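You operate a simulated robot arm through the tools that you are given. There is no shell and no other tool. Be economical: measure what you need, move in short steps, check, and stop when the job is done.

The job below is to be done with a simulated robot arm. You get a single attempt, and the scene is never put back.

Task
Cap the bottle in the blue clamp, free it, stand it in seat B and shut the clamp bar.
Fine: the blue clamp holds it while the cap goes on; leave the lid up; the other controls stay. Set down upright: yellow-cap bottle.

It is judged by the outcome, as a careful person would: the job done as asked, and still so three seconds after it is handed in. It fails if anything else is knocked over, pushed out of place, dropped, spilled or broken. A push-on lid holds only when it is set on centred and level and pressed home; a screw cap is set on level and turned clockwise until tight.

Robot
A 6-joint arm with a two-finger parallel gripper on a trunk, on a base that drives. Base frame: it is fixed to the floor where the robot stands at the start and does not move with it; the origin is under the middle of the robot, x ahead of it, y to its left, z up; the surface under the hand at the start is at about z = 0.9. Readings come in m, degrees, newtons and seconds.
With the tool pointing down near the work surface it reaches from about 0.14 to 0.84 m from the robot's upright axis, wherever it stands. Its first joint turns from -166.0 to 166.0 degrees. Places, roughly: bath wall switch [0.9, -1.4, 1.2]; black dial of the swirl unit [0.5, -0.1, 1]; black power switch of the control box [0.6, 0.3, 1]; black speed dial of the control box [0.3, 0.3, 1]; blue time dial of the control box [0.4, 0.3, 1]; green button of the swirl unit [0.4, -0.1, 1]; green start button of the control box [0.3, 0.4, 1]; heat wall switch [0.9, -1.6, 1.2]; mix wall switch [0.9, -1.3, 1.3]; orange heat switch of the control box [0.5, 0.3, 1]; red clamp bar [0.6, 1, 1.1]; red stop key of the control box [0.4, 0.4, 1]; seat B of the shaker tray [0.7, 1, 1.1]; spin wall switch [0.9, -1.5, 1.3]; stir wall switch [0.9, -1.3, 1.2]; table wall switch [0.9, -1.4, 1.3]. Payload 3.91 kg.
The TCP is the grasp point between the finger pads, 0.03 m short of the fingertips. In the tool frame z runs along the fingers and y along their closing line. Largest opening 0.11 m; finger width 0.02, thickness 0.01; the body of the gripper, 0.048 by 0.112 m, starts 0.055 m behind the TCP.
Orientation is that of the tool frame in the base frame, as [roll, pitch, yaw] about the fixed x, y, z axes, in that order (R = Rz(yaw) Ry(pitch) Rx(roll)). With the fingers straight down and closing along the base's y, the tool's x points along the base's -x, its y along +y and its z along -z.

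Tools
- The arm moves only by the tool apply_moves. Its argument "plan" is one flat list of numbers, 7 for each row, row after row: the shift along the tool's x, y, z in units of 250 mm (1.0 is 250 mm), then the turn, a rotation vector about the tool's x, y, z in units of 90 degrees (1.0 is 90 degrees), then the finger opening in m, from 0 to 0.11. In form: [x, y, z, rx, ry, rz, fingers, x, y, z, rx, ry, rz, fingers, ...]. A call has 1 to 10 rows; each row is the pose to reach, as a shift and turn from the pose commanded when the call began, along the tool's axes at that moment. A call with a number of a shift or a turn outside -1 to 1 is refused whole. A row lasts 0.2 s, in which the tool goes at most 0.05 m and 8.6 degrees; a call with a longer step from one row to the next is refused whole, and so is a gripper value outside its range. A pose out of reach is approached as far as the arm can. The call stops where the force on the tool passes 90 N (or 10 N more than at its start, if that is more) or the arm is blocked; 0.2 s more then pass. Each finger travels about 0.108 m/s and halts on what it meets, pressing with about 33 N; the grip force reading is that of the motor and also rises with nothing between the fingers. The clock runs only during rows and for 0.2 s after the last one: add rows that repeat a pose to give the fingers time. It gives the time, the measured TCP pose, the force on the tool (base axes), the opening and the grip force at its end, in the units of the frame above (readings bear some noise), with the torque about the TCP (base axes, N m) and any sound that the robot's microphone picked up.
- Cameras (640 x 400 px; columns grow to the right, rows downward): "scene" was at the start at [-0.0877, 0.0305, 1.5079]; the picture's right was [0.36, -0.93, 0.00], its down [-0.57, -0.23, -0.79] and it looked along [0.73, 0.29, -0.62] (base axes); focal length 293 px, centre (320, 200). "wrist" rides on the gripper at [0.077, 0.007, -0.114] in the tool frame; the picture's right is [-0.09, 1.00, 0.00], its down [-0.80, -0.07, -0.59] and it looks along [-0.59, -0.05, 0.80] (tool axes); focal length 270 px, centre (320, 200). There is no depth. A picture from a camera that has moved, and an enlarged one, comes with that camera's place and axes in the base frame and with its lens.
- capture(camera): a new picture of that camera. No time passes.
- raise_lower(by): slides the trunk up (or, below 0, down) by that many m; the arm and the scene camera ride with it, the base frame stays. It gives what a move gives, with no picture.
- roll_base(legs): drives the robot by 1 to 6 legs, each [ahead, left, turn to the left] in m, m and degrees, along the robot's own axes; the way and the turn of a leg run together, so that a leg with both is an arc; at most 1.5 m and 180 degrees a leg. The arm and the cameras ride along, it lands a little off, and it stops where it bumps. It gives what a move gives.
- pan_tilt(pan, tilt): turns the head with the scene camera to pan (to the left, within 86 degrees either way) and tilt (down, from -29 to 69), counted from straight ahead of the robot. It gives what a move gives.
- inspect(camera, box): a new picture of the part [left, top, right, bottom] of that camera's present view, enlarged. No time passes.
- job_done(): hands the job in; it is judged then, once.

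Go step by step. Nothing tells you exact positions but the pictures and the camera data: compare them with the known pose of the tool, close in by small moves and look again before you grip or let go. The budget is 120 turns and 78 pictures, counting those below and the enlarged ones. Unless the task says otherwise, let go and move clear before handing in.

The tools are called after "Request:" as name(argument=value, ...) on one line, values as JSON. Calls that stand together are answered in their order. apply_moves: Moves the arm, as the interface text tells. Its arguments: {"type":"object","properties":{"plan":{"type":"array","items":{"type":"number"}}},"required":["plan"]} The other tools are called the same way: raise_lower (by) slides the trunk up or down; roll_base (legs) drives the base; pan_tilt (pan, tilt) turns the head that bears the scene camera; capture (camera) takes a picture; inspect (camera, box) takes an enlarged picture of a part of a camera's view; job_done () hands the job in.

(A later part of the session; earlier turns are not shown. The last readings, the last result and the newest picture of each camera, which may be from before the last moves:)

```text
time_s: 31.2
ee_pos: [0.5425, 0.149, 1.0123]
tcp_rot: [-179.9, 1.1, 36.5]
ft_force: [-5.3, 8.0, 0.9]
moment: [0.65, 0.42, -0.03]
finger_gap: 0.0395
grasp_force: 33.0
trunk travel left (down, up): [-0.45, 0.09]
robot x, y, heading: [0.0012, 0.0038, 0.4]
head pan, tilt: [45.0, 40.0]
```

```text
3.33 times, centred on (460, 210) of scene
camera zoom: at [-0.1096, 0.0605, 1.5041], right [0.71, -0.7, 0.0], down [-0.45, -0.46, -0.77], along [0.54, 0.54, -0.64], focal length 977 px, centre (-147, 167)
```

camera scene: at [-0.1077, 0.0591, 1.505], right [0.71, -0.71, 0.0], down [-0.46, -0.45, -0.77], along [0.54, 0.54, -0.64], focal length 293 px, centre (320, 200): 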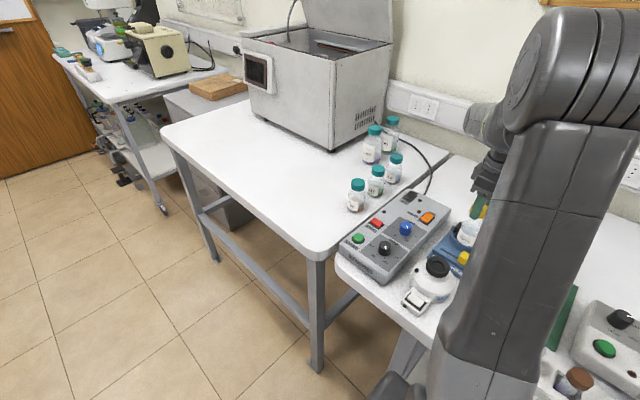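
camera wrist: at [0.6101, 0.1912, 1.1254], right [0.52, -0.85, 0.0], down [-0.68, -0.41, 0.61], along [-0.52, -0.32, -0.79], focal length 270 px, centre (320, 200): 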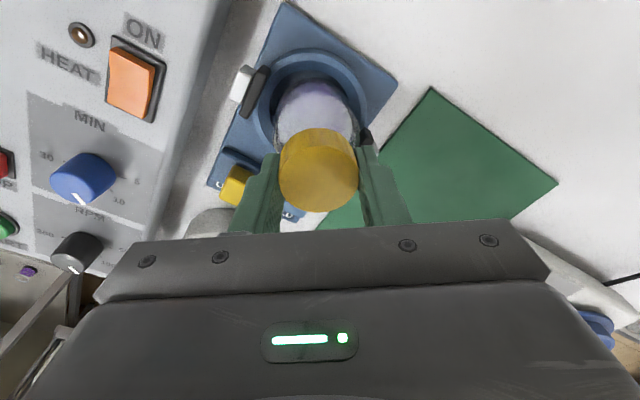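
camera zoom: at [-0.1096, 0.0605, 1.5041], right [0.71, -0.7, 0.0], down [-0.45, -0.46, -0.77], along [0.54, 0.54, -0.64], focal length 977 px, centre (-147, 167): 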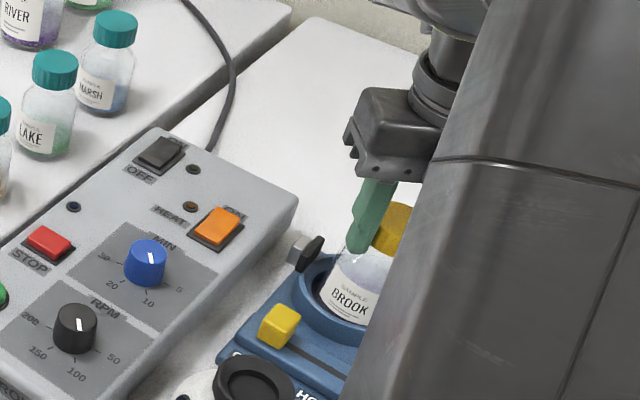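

It is nearly upright with the clamp open. I'll shift the last few millimetres over the axis.

Request:
apply_moves(plan=[0.008, -0.009, 0, 0, 0, -0.03, 0.03, 0.016, -0.017, 0, 0, 0.006, -0.06, 0.03, 0.0236, -0.025, 0, 0, 0.012, -0.09, 0.03, 0.0236, -0.025, 0, 0, 0.012, -0.09, 0.03])

Request:
inspect(camera="wrist", box=[190, 0, 430, 220])

```text
time_s: 32.2
ee_pos: [0.5477, 0.1574, 1.016]
tcp_rot: [180.0, -0.4, 44.5]
ft_force: [0.0, -1.2, -0.4]
moment: [-0.01, 0.02, -0.01]
finger_gap: 0.039
grasp_force: 32.5
trunk travel left (down, up): [-0.45, 0.09]
robot x, y, heading: [0.0021, 0.001, 0.2]
head pan, tilt: [45.0, 40.0]
```

```text
1.82 times, centred on (310, 110) of wrist
camera zoom: at [0.6053, 0.2061, 1.1309], right [0.64, -0.77, 0.0], down [-0.62, -0.51, 0.59], along [-0.45, -0.37, -0.81], focal length 491 px, centre (338, 364)
```

zoom: 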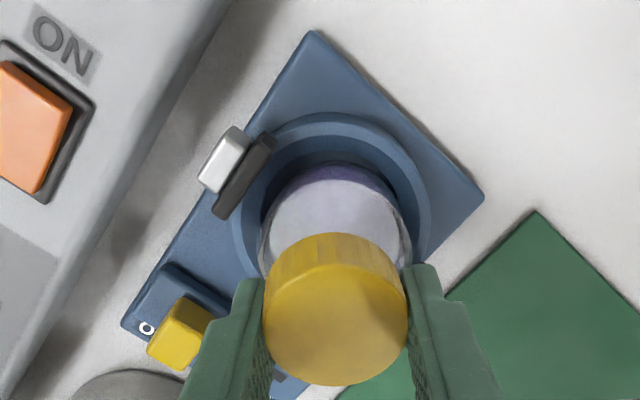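

Forces are near zero, so the bottle is upright. I'll lower it until it rests on the cup floor, then let go.

Request:
apply_moves(plan=[-0.008, -0.008, 0.004, 0, 0, 0, 0.03, -0.008, -0.008, 0.01, 0, 0, 0, 0.03])

```text
time_s: 32.8
ee_pos: [0.5426, 0.1565, 1.0124]
tcp_rot: [179.9, -0.4, 44.5]
ft_force: [-0.4, -1.3, 2.0]
moment: [-0.03, -0.03, -0.01]
finger_gap: 0.0391
grasp_force: 32.9
trunk travel left (down, up): [-0.45, 0.09]
robot x, y, heading: [0.0043, 0.0012, 0.1]
head pan, tilt: [45.0, 40.0]
```

Request:
apply_moves(plan=[0, 0, 0.005, 0, 0, 0, 0.03, 0, 0, 0.01, 0, 0, 0, 0.03])

```text
time_s: 33.4
ee_pos: [0.5419, 0.1554, 1.0124]
tcp_rot: [179.9, -0.5, 44.5]
ft_force: [0.2, -1.5, 12.9]
moment: [-0.13, 0.0, 0.0]
finger_gap: 0.0391
grasp_force: 33.2
trunk travel left (down, up): [-0.45, 0.09]
robot x, y, heading: [0.0004, -0.0002, 0.4]
head pan, tilt: [45.0, 40.0]
```

It rests on the floor of the cup. I'll release, rise clear and look.

Request:
apply_moves(plan=[0, 0, -0.004, 0, 0, 0, 0.045, 0, 0, -0.004, 0, 0, 0, 0.065, 0, 0, -0.004, 0, 0, 0, 0.065, 0, 0, -0.1, 0, 0, -0.09, 0.065, 0, 0, -0.25, 0, 0, -0.18, 0.065, 0, 0, -0.4, 0, 0, -0.27, 0.065, 0, 0, -0.44, 0, 0, -0.36, 0.065, 0, 0, -0.44, 0, 0, -0.45, 0.065, 0, 0, -0.44, 0, 0, -0.54, 0.065, 0, 0, -0.44, 0, 0, -0.63, 0.065])

Request:
capture(camera="wrist")

Request:
inspect(camera="scene", box=[400, 150, 520, 270])

```text
time_s: 35.6
ee_pos: [0.5417, 0.1567, 1.1205]
tcp_rot: [179.7, -0.2, 101.3]
ft_force: [0.2, -0.4, -0.1]
moment: [0.01, 0.01, -0.03]
finger_gap: 0.0651
grasp_force: 0.0
trunk travel left (down, up): [-0.45, 0.09]
robot x, y, heading: [0.0008, 0.0034, 0.3]
head pan, tilt: [45.0, 40.0]
```

```text
39 pictures are left
camera wrist: at [0.5327, 0.2342, 1.2353], right [0.99, 0.11, 0.01], down [0.09, -0.8, 0.59], along [0.07, -0.59, -0.81], focal length 270 px, centre (320, 200)
```

wrist: 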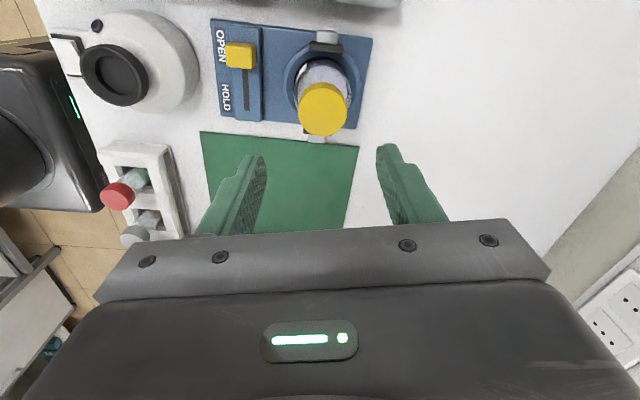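

```text
3.33 times, centred on (460, 210) of scene
camera zoom: at [-0.1085, 0.0598, 1.5051], right [0.71, -0.7, 0.0], down [-0.45, -0.46, -0.77], along [0.54, 0.54, -0.64], focal length 977 px, centre (-147, 167)
```

zoom: 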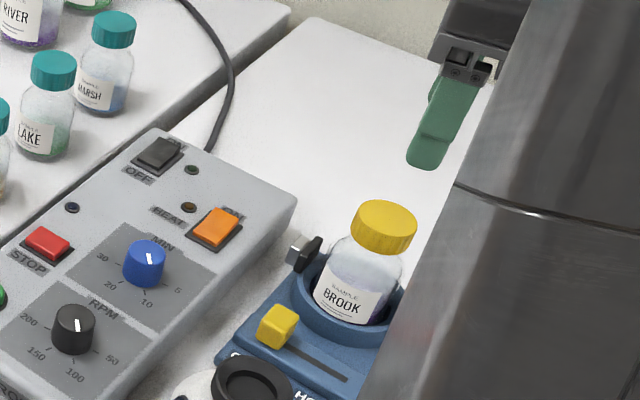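

The capped bottle stands upright. I'll re-clamp it to finish tightening, and move over the yellow slider at about (0.46, 0.186) now at OPEN.

Request:
apply_moves(plan=[0.06, -0.1, 0, 0, 0, 0.06, 0.065, 0.12, -0.2, 0, 0, 0, 0.125, 0.065, 0.176, -0.287, 0.05, 0, 0, 0.125, 0.06, 0.176, -0.287, 0.2, 0, 0, 0.125, 0.06, 0.176, -0.287, 0.36, 0, 0, 0.125, 0.06, 0.176, -0.287, 0.36, 0, 0, 0.125, 0.06])

Request:
capture(camera="wrist")

```text
time_s: 37.0
ee_pos: [0.4623, 0.1872, 1.0291]
tcp_rot: [179.7, -0.3, 90.0]
ft_force: [0.2, -0.5, 0.6]
moment: [0.0, 0.01, -0.01]
finger_gap: 0.0597
grasp_force: 0.0
trunk travel left (down, up): [-0.45, 0.09]
robot x, y, heading: [-0.0027, 0.002, 0.3]
head pan, tilt: [45.0, 40.0]
```

```text
37 pictures are left
camera wrist: at [0.4681, 0.2648, 1.1437], right [1.0, -0.09, 0.0], down [-0.07, -0.8, 0.59], along [-0.05, -0.59, -0.81], focal length 270 px, centre (320, 200)
```

wrist: 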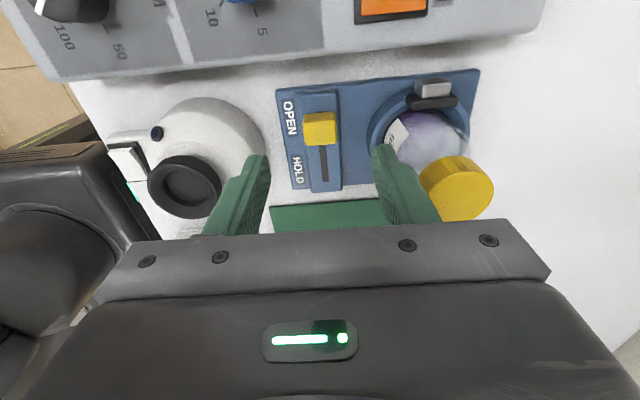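

The knob top is at about (0.462, 0.188, 0.945). I'll lower over it with a narrower opening, close, and slide it to HOLD.

Request:
apply_moves(plan=[0, 0, 0.05, 0, 0, 0, 0.045, 0, 0, 0.15, 0, 0, 0, 0.045, 0, 0, 0.25, 0, 0, 0, 0.045, 0, 0, 0.25, 0, 0, 0, 0.02, 0, 0, 0.25, 0, 0, 0, 0.02])

Request:
capture(camera="wrist")

```text
time_s: 38.2
ee_pos: [0.4628, 0.1861, 0.9668]
tcp_rot: [179.8, -0.2, 90.0]
ft_force: [-4.2, -0.3, -4.3]
moment: [0.33, 0.63, 0.7]
finger_gap: 0.0255
grasp_force: 44.8
trunk travel left (down, up): [-0.45, 0.09]
robot x, y, heading: [0.001, -0.0013, 0.3]
head pan, tilt: [45.0, 40.0]
```

```text
36 pictures are left
camera wrist: at [0.4683, 0.2644, 1.0811], right [1.0, -0.09, 0.0], down [-0.07, -0.8, 0.59], along [-0.05, -0.59, -0.81], focal length 270 px, centre (320, 200)
```

wrist: 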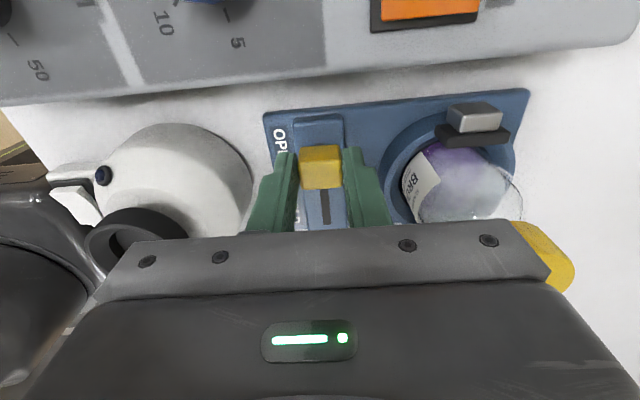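

The knob is gripped. I'll slide it toward HOLD (-y), watching the clearance to the cap.

Request:
apply_moves(plan=[-0.02, 0, 0, 0, 0, 0, 0.02, -0.05, 0, 0, 0, 0, 0, 0.02, -0.08, 0, 0, 0, 0, 0, 0.02])

Request:
capture(camera="wrist")

```text
time_s: 39.0
ee_pos: [0.4625, 0.1679, 0.9658]
tcp_rot: [179.9, -0.1, 90.0]
ft_force: [-13.4, -0.7, -12.9]
moment: [0.54, 0.92, 0.72]
finger_gap: 0.0253
grasp_force: 45.1
trunk travel left (down, up): [-0.45, 0.09]
robot x, y, heading: [-0.0012, 0.0005, 0.5]
head pan, tilt: [45.0, 40.0]
```

```text
35 pictures are left
camera wrist: at [0.4687, 0.2441, 1.0811], right [1.0, -0.09, 0.0], down [-0.07, -0.8, 0.59], along [-0.05, -0.59, -0.81], focal length 270 px, centre (320, 200)
```

wrist: 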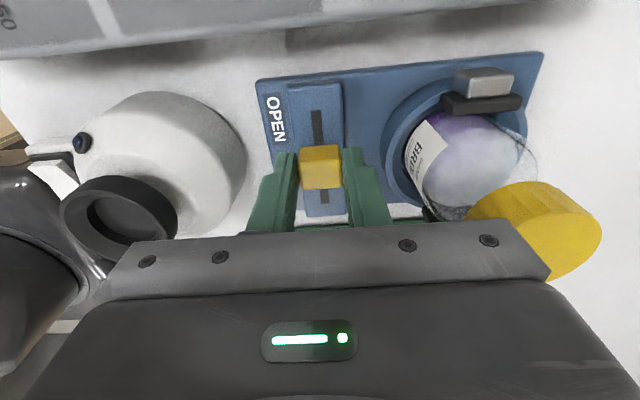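

The slot runs slightly askew (about 5 mm in -x over its length), which explains the side force. I'll follow that line.

Request:
apply_moves(plan=[-0.01, -0.008, 0.003, 0, 0, 0, 0.02, -0.04, -0.011, 0.003, 0, 0, 0, 0.02, -0.07, -0.014, 0.003, 0, 0, 0, 0.02, -0.1, -0.017, 0.003, 0, 0, 0, 0.02, -0.13, -0.019, 0.003, 0, 0, 0, 0.02])

Request:
capture(camera="wrist")

Request:
inspect(camera="scene", box=[400, 150, 520, 270])

```text
time_s: 40.2
ee_pos: [0.4626, 0.138, 0.9678]
tcp_rot: [179.5, -0.5, 90.2]
ft_force: [13.9, 27.6, -12.6]
moment: [1.4, 0.1, 0.48]
finger_gap: 0.0258
grasp_force: 45.5
trunk travel left (down, up): [-0.45, 0.09]
robot x, y, heading: [-0.0001, 0.0019, 0.5]
head pan, tilt: [45.0, 40.0]
```

```text
34 pictures are left
camera wrist: at [0.4676, 0.2159, 1.0816], right [1.0, -0.09, 0.01], down [-0.08, -0.81, 0.59], along [-0.04, -0.59, -0.81], focal length 270 px, centre (320, 200)
```

wrist: 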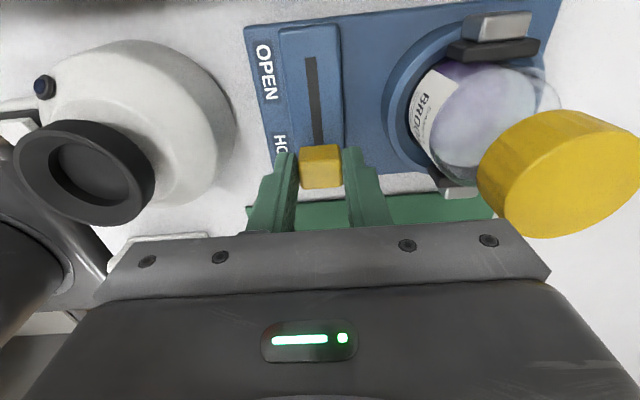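

```text
3.33 times, centred on (460, 210) of scene
camera zoom: at [-0.1056, 0.0639, 1.5051], right [0.71, -0.7, 0.0], down [-0.45, -0.46, -0.76], along [0.54, 0.54, -0.65], focal length 977 px, centre (-147, 167)
```

zoom: 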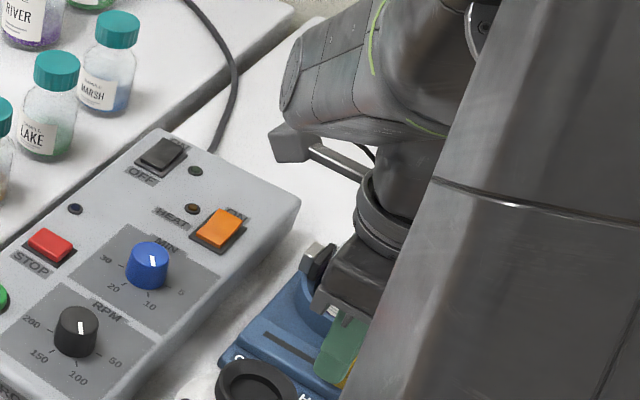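

The knob reached the HOLD end. I'll let go and rise.

Request:
apply_moves(plan=[0.008, 0, 0, 0, 0, 0, 0.02, 0.008, 0, 0, 0, 0, 0, 0.04, 0.008, 0, -0.0, 0, 0, 0, 0.045, 0.008, 0, -0.15, 0, 0, 0, 0.045, 0.008, 0, -0.34, 0, 0, 0, 0.06, 0.008, 0, -0.5, 0, 0, 0, 0.06, 0.008, 0, -0.6, 0, 0, 0, 0.06])

Request:
capture(camera="wrist")

Request:
inspect(camera="scene", box=[400, 150, 520, 270])

```text
time_s: 41.8
ee_pos: [0.4588, 0.1346, 1.1188]
tcp_rot: [179.8, -0.3, 89.9]
ft_force: [-0.1, -0.1, -0.2]
moment: [0.01, -0.01, -0.01]
finger_gap: 0.0598
grasp_force: 0.1
trunk travel left (down, up): [-0.45, 0.09]
robot x, y, heading: [-0.0011, 0.0007, 0.3]
head pan, tilt: [45.0, 40.0]
```

```text
32 pictures are left
camera wrist: at [0.4641, 0.2116, 1.2326], right [1.0, -0.09, 0.0], down [-0.07, -0.8, 0.59], along [-0.05, -0.59, -0.81], focal length 270 px, centre (320, 200)
```

wrist: 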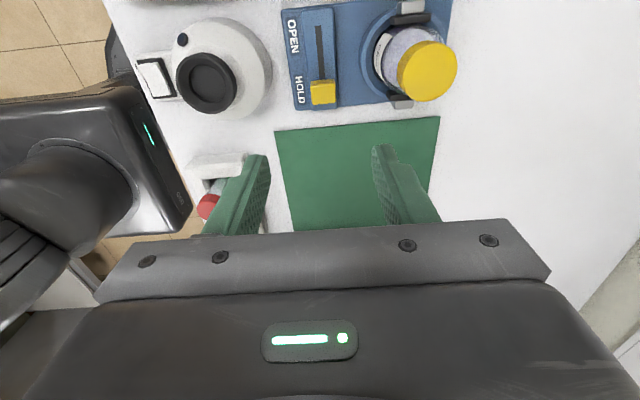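

```text
3.33 times, centred on (460, 210) of scene
camera zoom: at [-0.1088, 0.0597, 1.505], right [0.71, -0.7, 0.0], down [-0.45, -0.46, -0.77], along [0.54, 0.54, -0.64], focal length 977 px, centre (-147, 167)
```

zoom: 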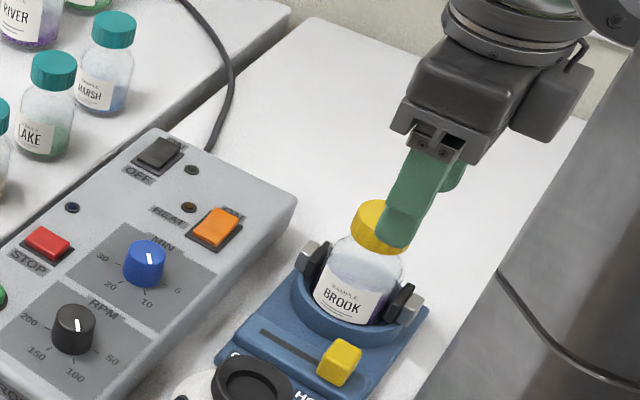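

The bottle is clamped again with the slider at HOLD. I'll go back above the cap while unwinding the wrist counter-clockwise.

Request:
apply_moves(plan=[0.01, 0.04, 0, 0, 0, -0.095, 0.065, 0.02, 0.08, 0, 0, 0, -0.19, 0.065, 0.03, 0.12, 0, 0, 0, -0.285, 0.065, 0.04, 0.16, 0, 0, 0, -0.38, 0.065, 0.05, 0.2, 0, 0, 0, -0.475, 0.065, 0.06, 0.24, 0, 0, 0, -0.57, 0.065, 0.07, 0.28, 0, 0, 0, -0.665, 0.065, 0.08, 0.32, 0, 0, 0, -0.76, 0.065, 0.09, 0.339, 0, 0, 0, -0.855, 0.065, 0.092, 0.339, 0, 0, 0, -0.95, 0.065])

Request:
apply_moves(plan=[0, 0, 0, 0, 0, -0.095, 0.065, 0, 0, 0, 0, 0, -0.19, 0.065, 0, 0, 0, 0, 0, -0.285, 0.065, 0, 0, 0, 0, 0, -0.38, 0.065, 0, 0, 0, 0, 0, -0.475, 0.065, 0, 0, 0, 0, 0, -0.57, 0.065, 0, 0, 0, 0, 0, -0.665, 0.065, 0, 0, 0, 0, 0, -0.76, 0.065, 0, 0, 0, 0, 0, -0.855, 0.065, 0, 0, 0, 0, 0, -0.95, 0.065])

Request:
capture(camera="wrist")

```text
time_s: 44.0
ee_pos: [0.5445, 0.1575, 1.1186]
tcp_rot: [179.7, 0.3, 175.6]
ft_force: [-0.2, 0.1, 1.2]
moment: [-0.02, 0.02, 0.01]
finger_gap: 0.0648
grasp_force: 0.1
trunk travel left (down, up): [-0.45, 0.09]
robot x, y, heading: [-0.0013, 0.0019, 0.4]
head pan, tilt: [45.0, 40.0]
```

```text
time_s: 46.2
ee_pos: [0.5438, 0.1572, 1.1181]
tcp_rot: [-179.8, 0.3, -98.9]
ft_force: [-1.0, 0.2, 0.1]
moment: [-0.03, 0.04, 0.02]
finger_gap: 0.065
grasp_force: 0.1
trunk travel left (down, up): [-0.45, 0.09]
robot x, y, heading: [0.002, 0.0001, 0.1]
head pan, tilt: [45.0, 40.0]
```

```text
30 pictures are left
camera wrist: at [0.5238, 0.083, 1.2316], right [-0.97, 0.24, 0.0], down [0.19, 0.78, 0.6], along [0.15, 0.58, -0.8], focal length 270 px, centre (320, 200)
```

wrist: 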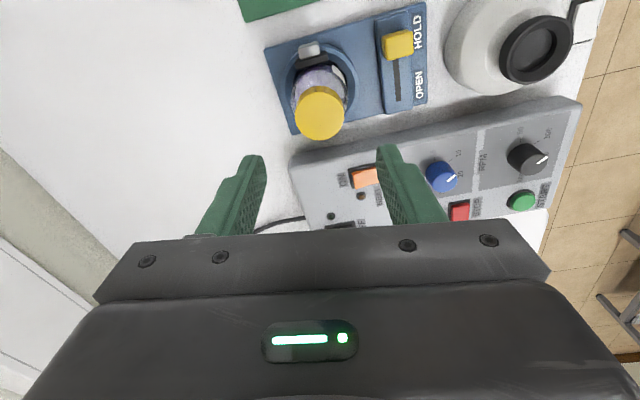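

The cap centre reads (0.5435, 0.156). I'll lower around it and regrip.

Request:
apply_moves(plan=[0.002, 0, 0.15, 0, 0, 0, 0.065, 0.002, 0, 0.3, 0, 0, 0, 0.065, 0.002, 0, 0.41, 0, 0, 0, 0.065, 0.002, 0, 0.41, 0, 0, 0, 0.045, 0.002, 0, 0.41, 0, 0, 0, 0.03, 0.002, 0, 0.41, 0, 0, 0, 0.03])

Request:
inspect(camera="wrist", box=[250, 30, 400, 220])

```text
time_s: 47.6
ee_pos: [0.5457, 0.1561, 1.0151]
tcp_rot: [-179.8, 0.3, -99.1]
ft_force: [0.4, 0.2, 0.3]
moment: [0.01, 0.04, -0.03]
finger_gap: 0.0389
grasp_force: 33.5
trunk travel left (down, up): [-0.45, 0.09]
robot x, y, heading: [-0.0003, -0.0009, 0.5]
head pan, tilt: [45.0, 40.0]
```

```text
2.11 times, centred on (325, 125) of wrist
camera zoom: at [0.5249, 0.0834, 1.1287], right [-0.97, 0.24, 0.0], down [0.19, 0.78, 0.6], along [0.15, 0.58, -0.8], focal length 569 px, centre (310, 358)
```

zoom: 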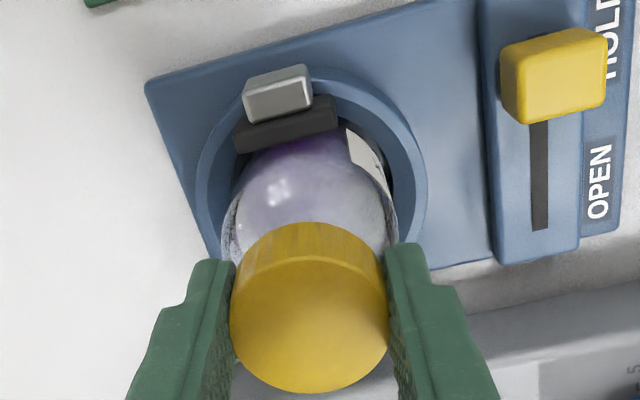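

Good grip, forces zero. I'll turn clockwise in portions of about 60°, well short of the joint limit.

Request:
apply_moves(plan=[0, 0, 0, 0, 0, 0.09, 0.03, 0, 0, 0, 0, 0, 0.18, 0.03, 0, 0, 0, 0, 0, 0.27, 0.03, 0, 0, 0, 0, 0, 0.36, 0.03, 0, 0, 0, 0, 0, 0.45, 0.03, 0, 0, 0, 0, 0, 0.54, 0.03, 0, 0, 0, 0, 0, 0.63, 0.03])

```text
time_s: 49.2
ee_pos: [0.544, 0.1573, 1.0151]
tcp_rot: [179.9, 0.4, -155.9]
ft_force: [0.5, -0.4, 0.3]
moment: [0.02, 0.02, 0.02]
finger_gap: 0.0386
grasp_force: 33.4
trunk travel left (down, up): [-0.45, 0.09]
robot x, y, heading: [-0.0009, -0.0006, 0.2]
head pan, tilt: [45.0, 40.0]
```

Request:
inspect(camera="wrist", box=[250, 30, 400, 220])

Request:
apply_moves(plan=[0, 0, 0.003, 0, 0, 0.09, 0.03, 0, 0, 0.006, 0, 0, 0.18, 0.03, 0, 0, 0.008, 0, 0, 0.27, 0.03, 0, 0, 0.01, 0, 0, 0.36, 0.03, 0, 0, 0.01, 0, 0, 0.45, 0.03, 0, 0, 0.01, 0, 0, 0.54, 0.03, 0, 0, 0.01, 0, 0, 0.63, 0.03])

Request:
inspect(camera="wrist", box=[250, 30, 400, 220])

```text
2.11 times, centred on (325, 125) of wrist
camera zoom: at [0.4705, 0.1337, 1.1286], right [-0.33, 0.94, 0.0], down [0.76, 0.26, 0.6], along [0.57, 0.2, -0.8], focal length 569 px, centre (310, 358)
```

zoom: 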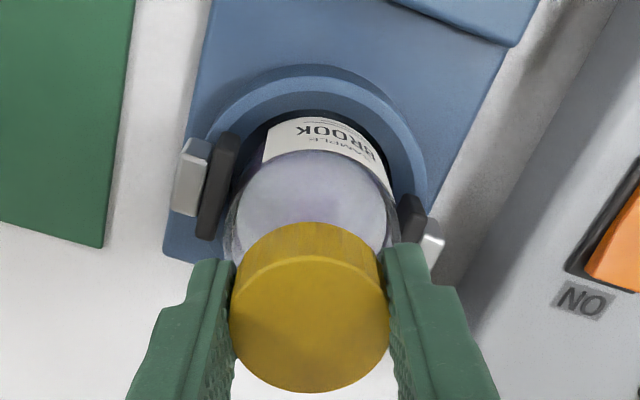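

```text
time_s: 50.8
ee_pos: [0.5439, 0.159, 1.014]
tcp_rot: [179.6, 0.2, 147.4]
ft_force: [0.1, 4.1, 17.0]
moment: [0.05, 0.01, 0.0]
finger_gap: 0.0387
grasp_force: 33.0
trunk travel left (down, up): [-0.45, 0.09]
robot x, y, heading: [0.0001, 0.0007, 0.0]
head pan, tilt: [45.0, 40.0]
```

```text
2.11 times, centred on (325, 125) of wrist
camera zoom: at [0.4811, 0.2063, 1.1278], right [0.61, 0.79, 0.01], down [0.63, -0.49, 0.6], along [0.48, -0.36, -0.8], focal length 569 px, centre (310, 358)
```

zoom: 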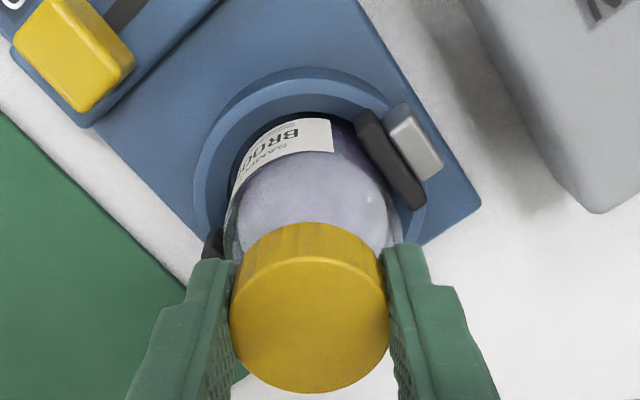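

The cap turns without any torque and the bottle stays put, so I need to know whether it is actually held. I'll tug it up slightly and read the force.

Request:
apply_moves(plan=[0, 0, -0.01, 0, 0, 0, 0.03, 0, 0, -0.018, 0, 0, 0, 0.03, 0, 0, -0.024, 0, 0, 0, 0.03])

```text
time_s: 51.6
ee_pos: [0.5444, 0.158, 1.0194]
tcp_rot: [179.7, 0.1, 147.5]
ft_force: [0.9, 1.3, -1.1]
moment: [0.05, 0.0, 0.0]
finger_gap: 0.0385
grasp_force: 33.1
trunk travel left (down, up): [-0.45, 0.09]
robot x, y, heading: [-0.0036, -0.001, 0.4]
head pan, tilt: [45.0, 40.0]
```

The cap lifts freely, so it isn't held yet. I'll press it down level and centred, listening for a click.

Request:
apply_moves(plan=[0, 0, 0.012, 0, 0, 0, 0.03, 0, 0, 0.02, 0, 0, 0, 0.03, 0, 0, 0.026, 0, 0, 0, 0.03, 0, 0, 0.032, 0, 0, 0, 0.03, 0, 0, 0.036, 0, 0, 0, 0.03])

```text
time_s: 52.8
ee_pos: [0.5433, 0.1584, 1.0136]
tcp_rot: [179.2, 0.5, 147.5]
ft_force: [4.9, 2.7, 34.1]
moment: [-0.02, -0.09, 0.0]
finger_gap: 0.039
grasp_force: 33.3
trunk travel left (down, up): [-0.45, 0.09]
robot x, y, heading: [0.0034, 0.0001, 0.4]
head pan, tilt: [45.0, 40.0]
```

Request:
apply_moves(plan=[0, 0, 0, 0, 0, 0.09, 0.03, 0, 0, 0, 0, 0, 0.18, 0.03, 0, 0, 0.0, 0, 0, 0.27, 0.03, 0, 0, 0.0, 0, 0, 0.36, 0.03, 0, 0, 0.0, 0, 0, 0.45, 0.03, 0, 0, 0.0, 0, 0, 0.54, 0.03])

```text
time_s: 54.2
ee_pos: [0.5433, 0.1587, 1.0124]
tcp_rot: [179.3, -0.3, 98.9]
ft_force: [7.6, 5.3, 43.4]
moment: [-0.12, -0.15, 0.02]
finger_gap: 0.0387
grasp_force: 33.3
trunk travel left (down, up): [-0.45, 0.09]
robot x, y, heading: [-0.0027, 0.0033, 0.4]
head pan, tilt: [45.0, 40.0]
```

Request:
apply_moves(plan=[0, 0, -0.012, 0, 0, 0, 0.03, 0, 0, -0.02, 0, 0, 0, 0.03, 0, 0, -0.028, 0, 0, 0, 0.03])

Request:
inspect(camera="wrist", box=[250, 30, 400, 220])

Request:
inspect(camera="scene", box=[430, 180, 520, 270])

```text
time_s: 55.0
ee_pos: [0.5425, 0.1577, 1.0144]
tcp_rot: [-180.0, -0.2, 98.9]
ft_force: [3.7, 4.2, -5.0]
moment: [0.03, -0.03, 0.03]
finger_gap: 0.0389
grasp_force: 32.9
trunk travel left (down, up): [-0.45, 0.09]
robot x, y, heading: [0.0025, 0.0016, 0.3]
head pan, tilt: [45.0, 40.0]
```

```text
2.11 times, centred on (325, 125) of wrist
camera zoom: at [0.5373, 0.2358, 1.1287], right [1.0, 0.07, 0.0], down [0.05, -0.8, 0.59], along [0.04, -0.59, -0.81], focal length 569 px, centre (310, 358)
```

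zoom: 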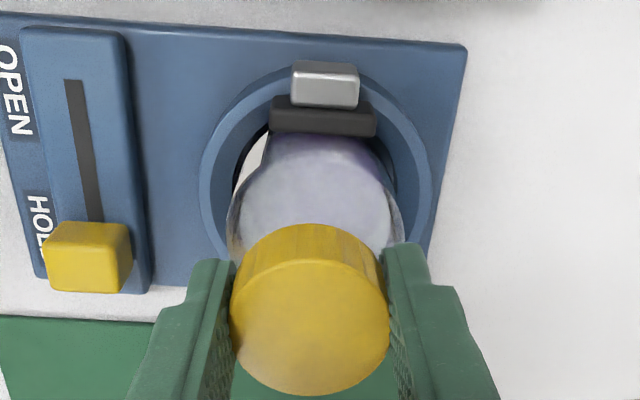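

```text
4.44 times, centred on (475, 225) of scene
camera zoom: at [-0.1075, 0.0606, 1.5045], right [0.71, -0.7, 0.0], down [-0.45, -0.46, -0.77], along [0.54, 0.54, -0.64], focal length 1302 px, centre (-369, 89)
```

zoom: 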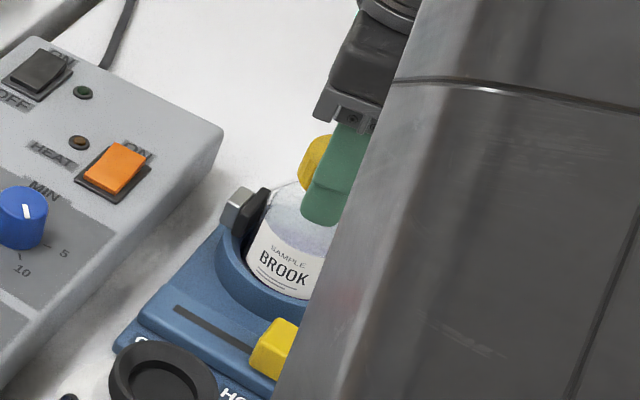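

Now the tug meets resistance, so pressing while turning has caught the thread. I'll press again and turn further, staying clear of the joint limit.

Request:
apply_moves(plan=[0, 0, 0.01, 0, 0, 0, 0.03, 0, 0, 0.02, 0, 0, 0, 0.03, 0, 0, 0.024, 0, 0, 0.09, 0.03, 0, 0, 0.024, 0, 0, 0.18, 0.03, 0, 0, 0.024, 0, 0, 0.27, 0.03, 0, 0, 0.024, 0, 0, 0.36, 0.03, 0, 0, 0.024, 0, 0, 0.45, 0.03])

```text
time_s: 56.6
ee_pos: [0.5437, 0.158, 1.0127]
tcp_rot: [179.8, -0.7, 58.4]
ft_force: [4.4, 6.9, 31.3]
moment: [0.06, -0.01, 0.03]
finger_gap: 0.0387
grasp_force: 33.3
trunk travel left (down, up): [-0.45, 0.09]
robot x, y, heading: [-0.0005, 0.0022, 0.2]
head pan, tilt: [45.0, 40.0]
```

Still free-turning at low torque, so more turns are needed. I'll release, unwind the wrist well counter-clockwise and regrip.

Request:
apply_moves(plan=[0, 0, -0.01, 0, 0, 0, 0.03, 0, 0, -0.01, 0, 0, 0, 0.05, 0, 0, -0.01, 0, 0, 0, 0.065, 0, 0, -0.01, 0, 0, -0.08, 0.065, 0, 0, -0.01, 0, 0, -0.175, 0.065, 0, 0, -0.01, 0, 0, -0.27, 0.065, 0, 0, -0.01, 0, 0, -0.365, 0.065, 0, 0, -0.01, 0, 0, -0.46, 0.065, 0, 0, -0.01, 0, 0, -0.555, 0.065, 0, 0, -0.01, 0, 0, -0.65, 0.065])

Request:
apply_moves(plan=[0, 0, 0, 0, 0, -0.095, 0.065, 0, 0, 0, 0, 0, -0.19, 0.065, 0, 0, 0, 0, 0, -0.285, 0.065, 0, 0, 0, 0, 0, -0.38, 0.065, 0, 0, 0, 0, 0, -0.475, 0.065, 0, 0, 0, 0, 0, -0.57, 0.065, 0, 0, 0, 0, 0, -0.665, 0.065, 0, 0, 0, 0, 0, -0.76, 0.065, 0, 0, 0, 0, 0, -0.855, 0.065, 0, 0, 0, 0, 0, -0.95, 0.065])

Request:
apply_moves(plan=[0, 0, 0, 0, 0, -0.095, 0.065, 0, 0, 0, 0, 0, -0.19, 0.065, 0, 0, 0, 0, 0, -0.285, 0.065, 0, 0, 0, 0, 0, -0.38, 0.065, 0, 0, 0, 0, 0, -0.475, 0.065, 0, 0, 0, 0, 0, -0.57, 0.065, 0, 0, 0, 0, 0, -0.665, 0.065, 0, 0, 0, 0, 0, -0.76, 0.065, 0, 0, 0, 0, 0, -0.855, 0.065, 0, 0, 0, 0, 0, -0.95, 0.065])

Request:
inspect(camera="wrist", box=[230, 30, 410, 220])

```text
time_s: 58.8
ee_pos: [0.5446, 0.1572, 1.0135]
tcp_rot: [179.6, -0.1, 117.1]
ft_force: [-0.1, -0.3, -0.9]
moment: [0.01, -0.01, -0.01]
finger_gap: 0.0649
grasp_force: 0.0
trunk travel left (down, up): [-0.45, 0.09]
robot x, y, heading: [0.0007, 0.0001, 0.5]
head pan, tilt: [45.0, 40.0]
heard: snap
```

```text
time_s: 61.0
ee_pos: [0.542, 0.1563, 1.0136]
tcp_rot: [179.8, 0.5, -157.4]
ft_force: [0.4, 0.6, -0.6]
moment: [0.01, -0.04, -0.01]
finger_gap: 0.0649
grasp_force: 0.1
trunk travel left (down, up): [-0.45, 0.09]
robot x, y, heading: [0.0007, 0.0007, 0.6]
head pan, tilt: [45.0, 40.0]
```

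```text
time_s: 63.2
ee_pos: [0.544, 0.1583, 1.0129]
tcp_rot: [-179.7, 0.2, -71.9]
ft_force: [0.9, -0.2, 0.1]
moment: [0.04, -0.03, 0.03]
finger_gap: 0.0649
grasp_force: 0.2
trunk travel left (down, up): [-0.45, 0.09]
robot x, y, heading: [0.0031, 0.0038, 0.3]
head pan, tilt: [45.0, 40.0]
```

```text
2.11 times, centred on (320, 125) of wrist
camera zoom: at [0.5605, 0.0831, 1.1267], right [-0.97, -0.23, -0.01], down [-0.18, 0.78, 0.6], along [-0.13, 0.58, -0.8], focal length 569 px, centre (320, 358)
```

zoom: 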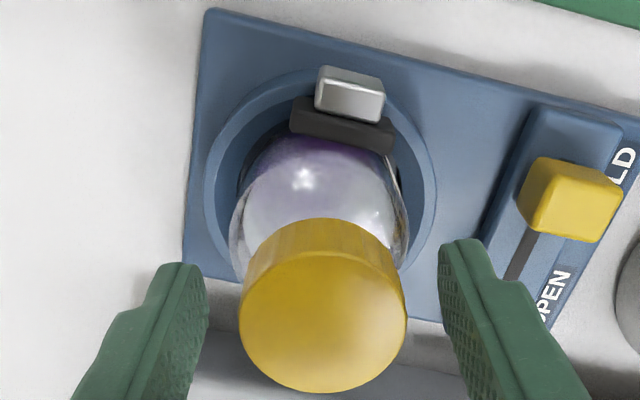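

A snap came on letting go. I'll regrip here and test with a small upward tug.

Request:
apply_moves(plan=[0, 0, 0, 0, 0, 0, 0.04, 0, 0, 0, 0, 0, 0, 0.03, 0, 0, 0, 0, 0, 0, 0.03, 0, 0, -0.006, 0, 0, 0, 0.03, 0, 0, -0.012, 0, 0, 0, 0.03])

```text
time_s: 64.4
ee_pos: [0.5444, 0.1585, 1.017]
tcp_rot: [-179.6, 0.3, -71.9]
ft_force: [-1.0, 0.8, -0.2]
moment: [0.02, 0.0, 0.01]
finger_gap: 0.0391
grasp_force: 33.3
trunk travel left (down, up): [-0.45, 0.09]
robot x, y, heading: [-0.0017, 0.0018, 0.3]
head pan, tilt: [45.0, 40.0]
heard: snap
```

The cap lifts again with a snap, so it behaves like a push-on lid that pops home and off, and it isn't pressed fully home. I'll set it down, release, and press the top with closed fingertips.

Request:
apply_moves(plan=[0, 0, 0.006, 0, 0, 0, 0.03, 0, 0, 0.013, 0, 0, 0, 0.03, 0, 0, 0.013, 0, 0, 0, 0.045, 0, 0, 0.013, 0, 0, 0, 0.065, 0, 0, -0.1, 0, 0, 0, 0.065, 0, 0, -0.2, 0, 0, 0, 0.065, 0, 0, -0.2, 0, 0, 0, 0.03, 0, 0, -0.2, 0, 0, 0, 0.0, 0, 0, -0.2, 0, 0, 0, 0.0])

Request:
inspect(camera="wrist", box=[230, 30, 410, 220])

Request:
inspect(camera="scene", box=[430, 180, 520, 270])

```text
time_s: 66.4
ee_pos: [0.5428, 0.1559, 1.0636]
tcp_rot: [-179.7, 0.2, -72.1]
ft_force: [0.0, -0.6, -0.2]
moment: [0.01, -0.01, -0.01]
finger_gap: 0.0001
grasp_force: 33.3
trunk travel left (down, up): [-0.45, 0.09]
robot x, y, heading: [-0.0003, 0.0015, 0.6]
head pan, tilt: [45.0, 40.0]
```

```text
2.11 times, centred on (320, 125) of wrist
camera zoom: at [0.559, 0.0814, 1.1772], right [-0.97, -0.22, -0.01], down [-0.18, 0.78, 0.6], along [-0.13, 0.58, -0.8], focal length 569 px, centre (320, 358)
```

zoom: 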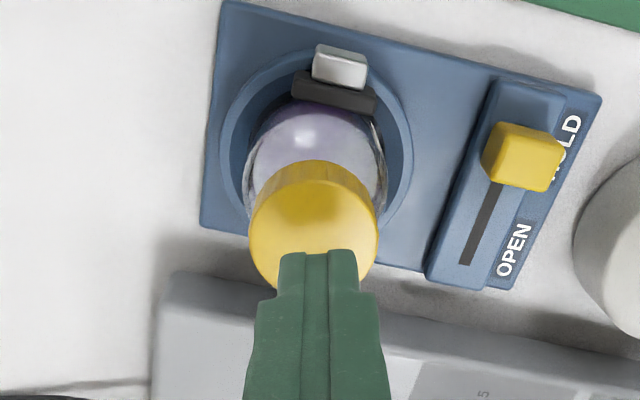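

```text
4.44 times, centred on (475, 225) of scene
camera zoom: at [-0.1086, 0.0598, 1.505], right [0.71, -0.7, 0.0], down [-0.45, -0.46, -0.77], along [0.54, 0.54, -0.64], focal length 1302 px, centre (-369, 89)
```

zoom: 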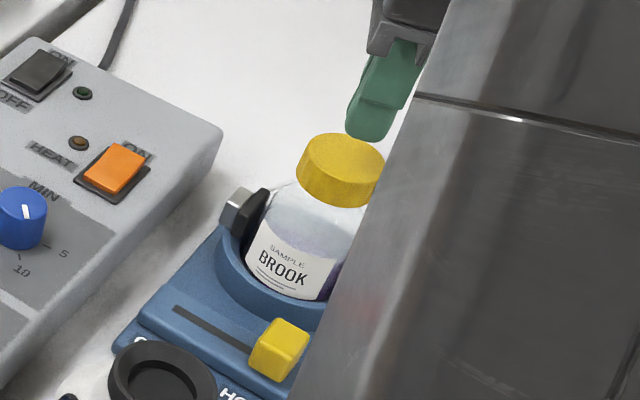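

The cap sits level on the bottle. I'll press down on its top slowly.

Request:
apply_moves(plan=[0, 0, 0.03, 0, 0, 0, 0, 0, 0, 0.05, 0, 0, 0, 0, 0, 0, 0.065, 0, 0, 0, 0, 0, 0, 0.08, 0, 0, 0, 0])

```text
time_s: 67.4
ee_pos: [0.544, 0.1572, 1.0456]
tcp_rot: [-179.6, 0.1, -72.1]
ft_force: [-0.3, 0.3, 0.3]
moment: [0.01, 0.0, 0.0]
finger_gap: 0.0001
grasp_force: 33.2
trunk travel left (down, up): [-0.45, 0.09]
robot x, y, heading: [-0.0016, 0.0039, 0.3]
head pan, tilt: [45.0, 40.0]
```

Request:
apply_moves(plan=[0, 0, 0.01, 0, 0, 0, 0, 0, 0, 0.02, 0, 0, 0, 0, 0, 0, 0.026, 0, 0, 0, 0])

```text
time_s: 68.2
ee_pos: [0.5442, 0.1581, 1.0419]
tcp_rot: [-179.4, 0.2, -72.0]
ft_force: [1.4, -0.1, 16.7]
moment: [0.04, 0.01, 0.0]
finger_gap: 0.0001
grasp_force: 32.8
trunk travel left (down, up): [-0.45, 0.09]
robot x, y, heading: [-0.0031, -0.0033, 0.1]
head pan, tilt: [45.0, 40.0]
```

Request:
apply_moves(plan=[0, 0, 0.006, 0, 0, 0, 0, 0, 0, 0.011, 0, 0, 0, 0, 0, 0, 0.015, 0, 0, 0, 0])

```text
time_s: 69.0
ee_pos: [0.543, 0.158, 1.0418]
tcp_rot: [-179.0, 0.2, -72.1]
ft_force: [8.7, 1.1, 50.4]
moment: [0.0, -0.3, 0.03]
finger_gap: 0.0002
grasp_force: 32.6
trunk travel left (down, up): [-0.45, 0.09]
robot x, y, heading: [-0.0001, 0.0032, 0.5]
head pan, tilt: [45.0, 40.0]
```

Even at 50 N nothing moves; it is axially bottomed. I'll grip the cap and lift it a centimetre to see visually what comes up.

Request:
apply_moves(plan=[0, 0, -0.03, 0, 0, 0, 0, 0, 0, -0.08, 0, 0, 0, 0.04, 0, 0, -0.08, 0, 0, 0, 0.065, 0, 0, 0.03, 0, 0, 0, 0.065, 0, 0, 0.12, 0, 0, 0, 0.065, 0, 0, 0.12, 0, 0, 0, 0.045, 0, 0, 0.12, 0, 0, 0, 0.03, 0, 0, 0.12, 0, 0, 0, 0.03])

Request:
apply_moves(plan=[0, 0, -0.01, 0, 0, 0, 0.03, 0, 0, -0.02, 0, 0, 0, 0.03, 0, 0, -0.03, 0, 0, 0, 0.03, 0, 0, -0.036, 0, 0, 0, 0.03])

Request:
inspect(camera="scene", box=[430, 180, 520, 270])

```text
time_s: 70.8
ee_pos: [0.5444, 0.1586, 1.0082]
tcp_rot: [-179.4, 0.2, -72.0]
ft_force: [10.0, 3.7, 24.9]
moment: [0.06, -0.42, 0.05]
finger_gap: 0.0395
grasp_force: 33.3
trunk travel left (down, up): [-0.45, 0.09]
robot x, y, heading: [0.0006, 0.0016, 0.1]
head pan, tilt: [45.0, 40.0]
heard: snap
```

```text
time_s: 71.8
ee_pos: [0.5412, 0.1573, 1.0141]
tcp_rot: [-179.7, 0.1, -72.1]
ft_force: [0.6, 0.5, -0.5]
moment: [0.06, -0.02, 0.02]
finger_gap: 0.0388
grasp_force: 32.8
trunk travel left (down, up): [-0.45, 0.09]
robot x, y, heading: [-0.0013, 0.0043, 0.3]
head pan, tilt: [45.0, 40.0]
heard: snap
```

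```text
4.44 times, centred on (475, 225) of scene
camera zoom: at [-0.1086, 0.0598, 1.5049], right [0.71, -0.7, 0.0], down [-0.45, -0.46, -0.77], along [0.54, 0.54, -0.64], focal length 1302 px, centre (-369, 89)
```

zoom: 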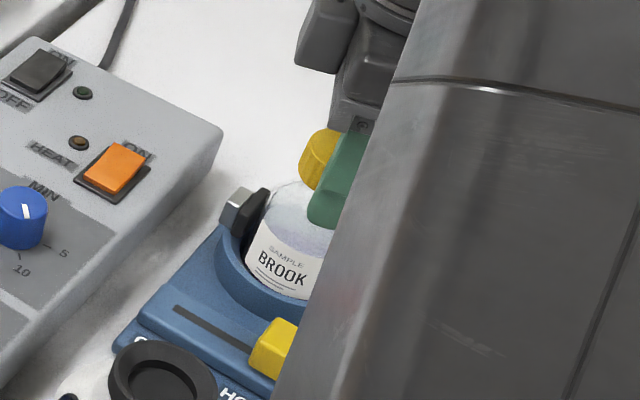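

The cap pops on and off the neck with a snap: pushing alone doesn't hold it, so turning must tighten it. I'll press it down moderately and turn continuously, without tugging in between.

Request:
apply_moves(plan=[0, 0, 0.01, 0, 0, 0, 0.03, 0, 0, 0.02, 0, 0, 0, 0.03, 0, 0, 0.028, 0, 0, 0, 0.03])

```text
time_s: 72.6
ee_pos: [0.5442, 0.1594, 1.0105]
tcp_rot: [-179.5, 0.2, -72.0]
ft_force: [-2.0, -0.4, 9.8]
moment: [-0.02, 0.12, -0.01]
finger_gap: 0.0391
grasp_force: 32.8
trunk travel left (down, up): [-0.45, 0.09]
robot x, y, heading: [-0.0013, -0.0005, 0.3]
head pan, tilt: [45.0, 40.0]
```

Request:
apply_moves(plan=[0, 0, 0.002, 0, 0, 0.095, 0.03, 0, 0, 0.004, 0, 0, 0.19, 0.03, 0, 0, 0.004, 0, 0, 0.285, 0.03, 0, 0, 0.004, 0, 0, 0.38, 0.03, 0, 0, 0.004, 0, 0, 0.475, 0.03])

Request:
apply_moves(plan=[0, 0, 0, 0, 0, 0.095, 0.03, 0, 0, 0, 0, 0, 0.19, 0.03, 0, 0, 0, 0, 0, 0.285, 0.03, 0, 0, 0.002, 0, 0, 0.38, 0.03, 0, 0, 0.002, 0, 0, 0.475, 0.03])

```text
time_s: 73.8
ee_pos: [0.5433, 0.157, 1.0087]
tcp_rot: [-179.8, 0.5, -114.9]
ft_force: [5.6, 1.1, 25.3]
moment: [-0.02, -0.24, 0.12]
finger_gap: 0.0394
grasp_force: 33.1
trunk travel left (down, up): [-0.45, 0.09]
robot x, y, heading: [-0.0011, 0.0016, 0.1]
head pan, tilt: [45.0, 40.0]
```

```text
time_s: 75.0
ee_pos: [0.5422, 0.1571, 1.0089]
tcp_rot: [179.9, 0.5, -157.7]
ft_force: [3.5, -1.7, 29.8]
moment: [-0.16, -0.15, 0.34]
finger_gap: 0.0394
grasp_force: 32.9
trunk travel left (down, up): [-0.45, 0.09]
robot x, y, heading: [0.0033, -0.0028, 0.2]
head pan, tilt: [45.0, 40.0]
```

The torque is climbing now (0.34 N·m). I'll continue.

Request:
apply_moves(plan=[0, 0, 0, 0, 0, 0.095, 0.03, 0, 0, 0, 0, 0, 0.19, 0.03, 0, 0, 0, 0, 0, 0.285, 0.03, 0, 0, 0, 0, 0, 0.38, 0.03, 0, 0, 0, 0, 0, 0.475, 0.03])

Request:
apply_moves(plan=[0, 0, 0, 0, 0, 0.095, 0.03, 0, 0, 0, 0, 0, 0.19, 0.03, 0, 0, 0, 0, 0, 0.285, 0.03, 0, 0, 0, 0, 0, 0.38, 0.03, 0, 0, 0, 0, 0, 0.475, 0.03])

Request:
inspect(camera="wrist", box=[230, 30, 410, 220])

```text
time_s: 76.2
ee_pos: [0.5416, 0.1587, 1.0086]
tcp_rot: [179.5, 0.1, 159.6]
ft_force: [0.6, 3.4, 29.8]
moment: [0.07, -0.05, 0.31]
finger_gap: 0.0398
grasp_force: 32.9
trunk travel left (down, up): [-0.45, 0.09]
robot x, y, heading: [-0.0023, -0.0007, 0.2]
head pan, tilt: [45.0, 40.0]
```

```text
time_s: 77.4
ee_pos: [0.5433, 0.1583, 1.0084]
tcp_rot: [179.4, -0.1, 116.9]
ft_force: [8.6, 9.5, 31.1]
moment: [0.39, -0.42, 0.3]
finger_gap: 0.0396
grasp_force: 32.7
trunk travel left (down, up): [-0.45, 0.09]
robot x, y, heading: [0.0008, 0.0036, 0.3]
head pan, tilt: [45.0, 40.0]
```

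```text
2.11 times, centred on (320, 125) of wrist
camera zoom: at [0.5134, 0.2307, 1.1228], right [0.93, 0.37, 0.01], down [0.29, -0.75, 0.59], along [0.23, -0.55, -0.81], focal length 569 px, centre (320, 358)
```

zoom: 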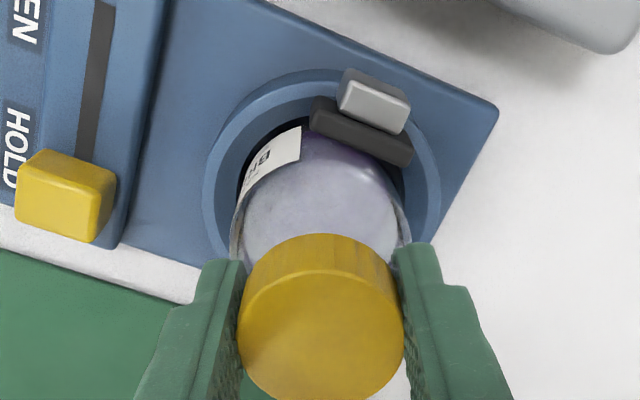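

The torque holds at 0.3 N·m; the cap may be tight or the fingertips may be rubbing the shoulder. I'll relax the press and tug up gently to see.

Request:
apply_moves(plan=[0, 0, -0.008, 0, 0, 0, 0.03, 0, 0, -0.012, 0, 0, 0, 0.03, 0, 0, -0.016, 0, 0, 0, 0.03])

```text
time_s: 78.2
ee_pos: [0.5444, 0.1575, 1.0095]
tcp_rot: [179.8, -0.1, 116.9]
ft_force: [6.6, 5.8, 5.9]
moment: [0.21, -0.26, 0.0]
finger_gap: 0.0395
grasp_force: 33.1
trunk travel left (down, up): [-0.45, 0.09]
robot x, y, heading: [0.0018, 0.0013, 0.3]
head pan, tilt: [45.0, 40.0]
```

Request:
apply_moves(plan=[0, 0, -0.006, 0, 0, 0, 0.03, 0, 0, -0.01, 0, 0, 0, 0.03])

```text
time_s: 78.8
ee_pos: [0.5426, 0.1577, 1.0123]
tcp_rot: [179.8, -0.1, 116.9]
ft_force: [-1.1, 0.5, -0.3]
moment: [0.0, 0.0, 0.0]
finger_gap: 0.0386
grasp_force: 33.2
trunk travel left (down, up): [-0.45, 0.09]
robot x, y, heading: [0.0007, 0.0021, 0.3]
head pan, tilt: [45.0, 40.0]
```

Force is zero again, so I'll raise 12 mm and look at cap, neck and fingers together.

Request:
apply_moves(plan=[0, 0, -0.02, 0, 0, 0, 0.03, 0, 0, -0.04, 0, 0, 0, 0.03, 0, 0, -0.05, 0, 0, 0, 0.03])

Request:
inspect(camera="wrist", box=[230, 30, 410, 220])

Request:
inspect(camera="scene", box=[440, 180, 500, 250])

```text
time_s: 79.6
ee_pos: [0.5445, 0.1584, 1.0261]
tcp_rot: [179.6, -0.2, 116.9]
ft_force: [-2.9, 0.6, -1.3]
moment: [-0.02, 0.04, -0.01]
finger_gap: 0.0389
grasp_force: 33.2
trunk travel left (down, up): [-0.45, 0.09]
robot x, y, heading: [0.0008, 0.0018, 0.3]
head pan, tilt: [45.0, 40.0]
```

```text
2.11 times, centred on (320, 125) of wrist
camera zoom: at [0.5146, 0.2306, 1.1397], right [0.93, 0.37, 0.01], down [0.3, -0.75, 0.59], along [0.23, -0.55, -0.81], focal length 569 px, centre (320, 358)
```

zoom: 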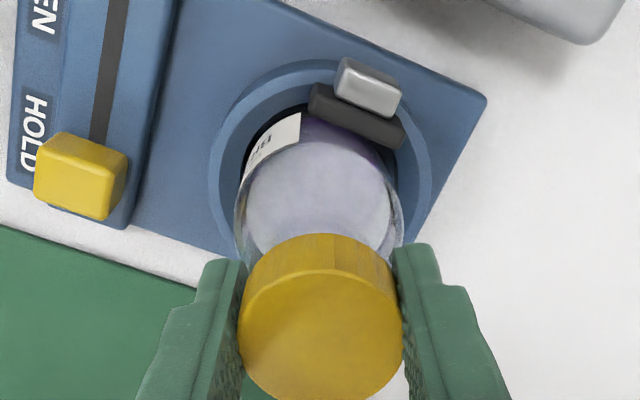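

```text
5.71 times, centred on (470, 215) of scene
camera zoom: at [-0.1088, 0.0599, 1.505], right [0.71, -0.7, 0.0], down [-0.45, -0.46, -0.77], along [0.54, 0.54, -0.64], focal length 1674 px, centre (-537, 114)
```

zoom: 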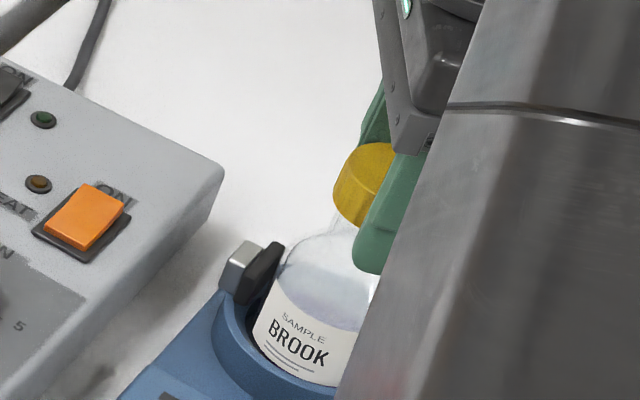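

The cap came off freely, with plain neck below, and the contact only occurs at the last couple of millimetres. That means a push-on lid: the snaps were it seating under a press and popping off under my tugs and twists. I'll set it back on, release, and press it home from above, then leave it alone.

Request:
apply_moves(plan=[0, 0, 0.02, 0, 0, 0, 0.03, 0, 0, 0.04, 0, 0, 0, 0.03, 0, 0, 0.056, 0, 0, 0, 0.03, 0, 0, 0.056, 0, 0, 0, 0.045, 0, 0, 0.056, 0, 0, 0, 0.065, 0, 0, -0.05, 0, 0, 0, 0.065, 0, 0, -0.15, 0, 0, 0, 0.065, 0, 0, -0.15, 0, 0, 0, 0.03, 0, 0, -0.15, 0, 0, 0, 0.0, 0, 0, -0.15, 0, 0, 0, 0.0])

Request:
inspect(camera="scene", box=[440, 180, 500, 250])

```text
time_s: 81.8
ee_pos: [0.5454, 0.1573, 1.065]
tcp_rot: [179.6, -0.1, 117.0]
ft_force: [-0.5, -0.4, 0.1]
moment: [0.01, 0.0, 0.0]
finger_gap: 0.0
grasp_force: 32.8
trunk travel left (down, up): [-0.45, 0.09]
robot x, y, heading: [0.0006, -0.0026, 0.5]
head pan, tilt: [45.0, 40.0]
```

```text
5.71 times, centred on (470, 215) of scene
camera zoom: at [-0.1086, 0.0598, 1.5051], right [0.71, -0.7, 0.0], down [-0.45, -0.46, -0.77], along [0.54, 0.54, -0.64], focal length 1674 px, centre (-537, 114)
```

zoom: 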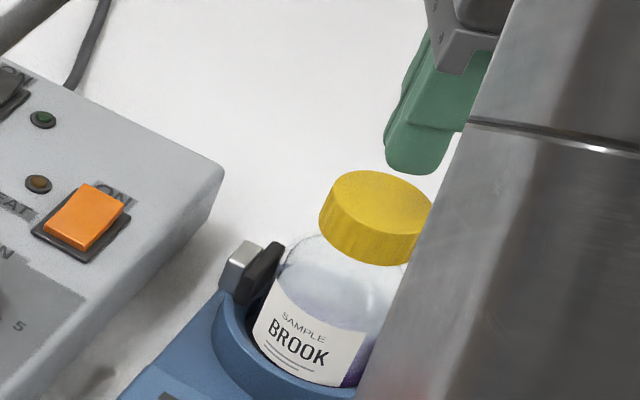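

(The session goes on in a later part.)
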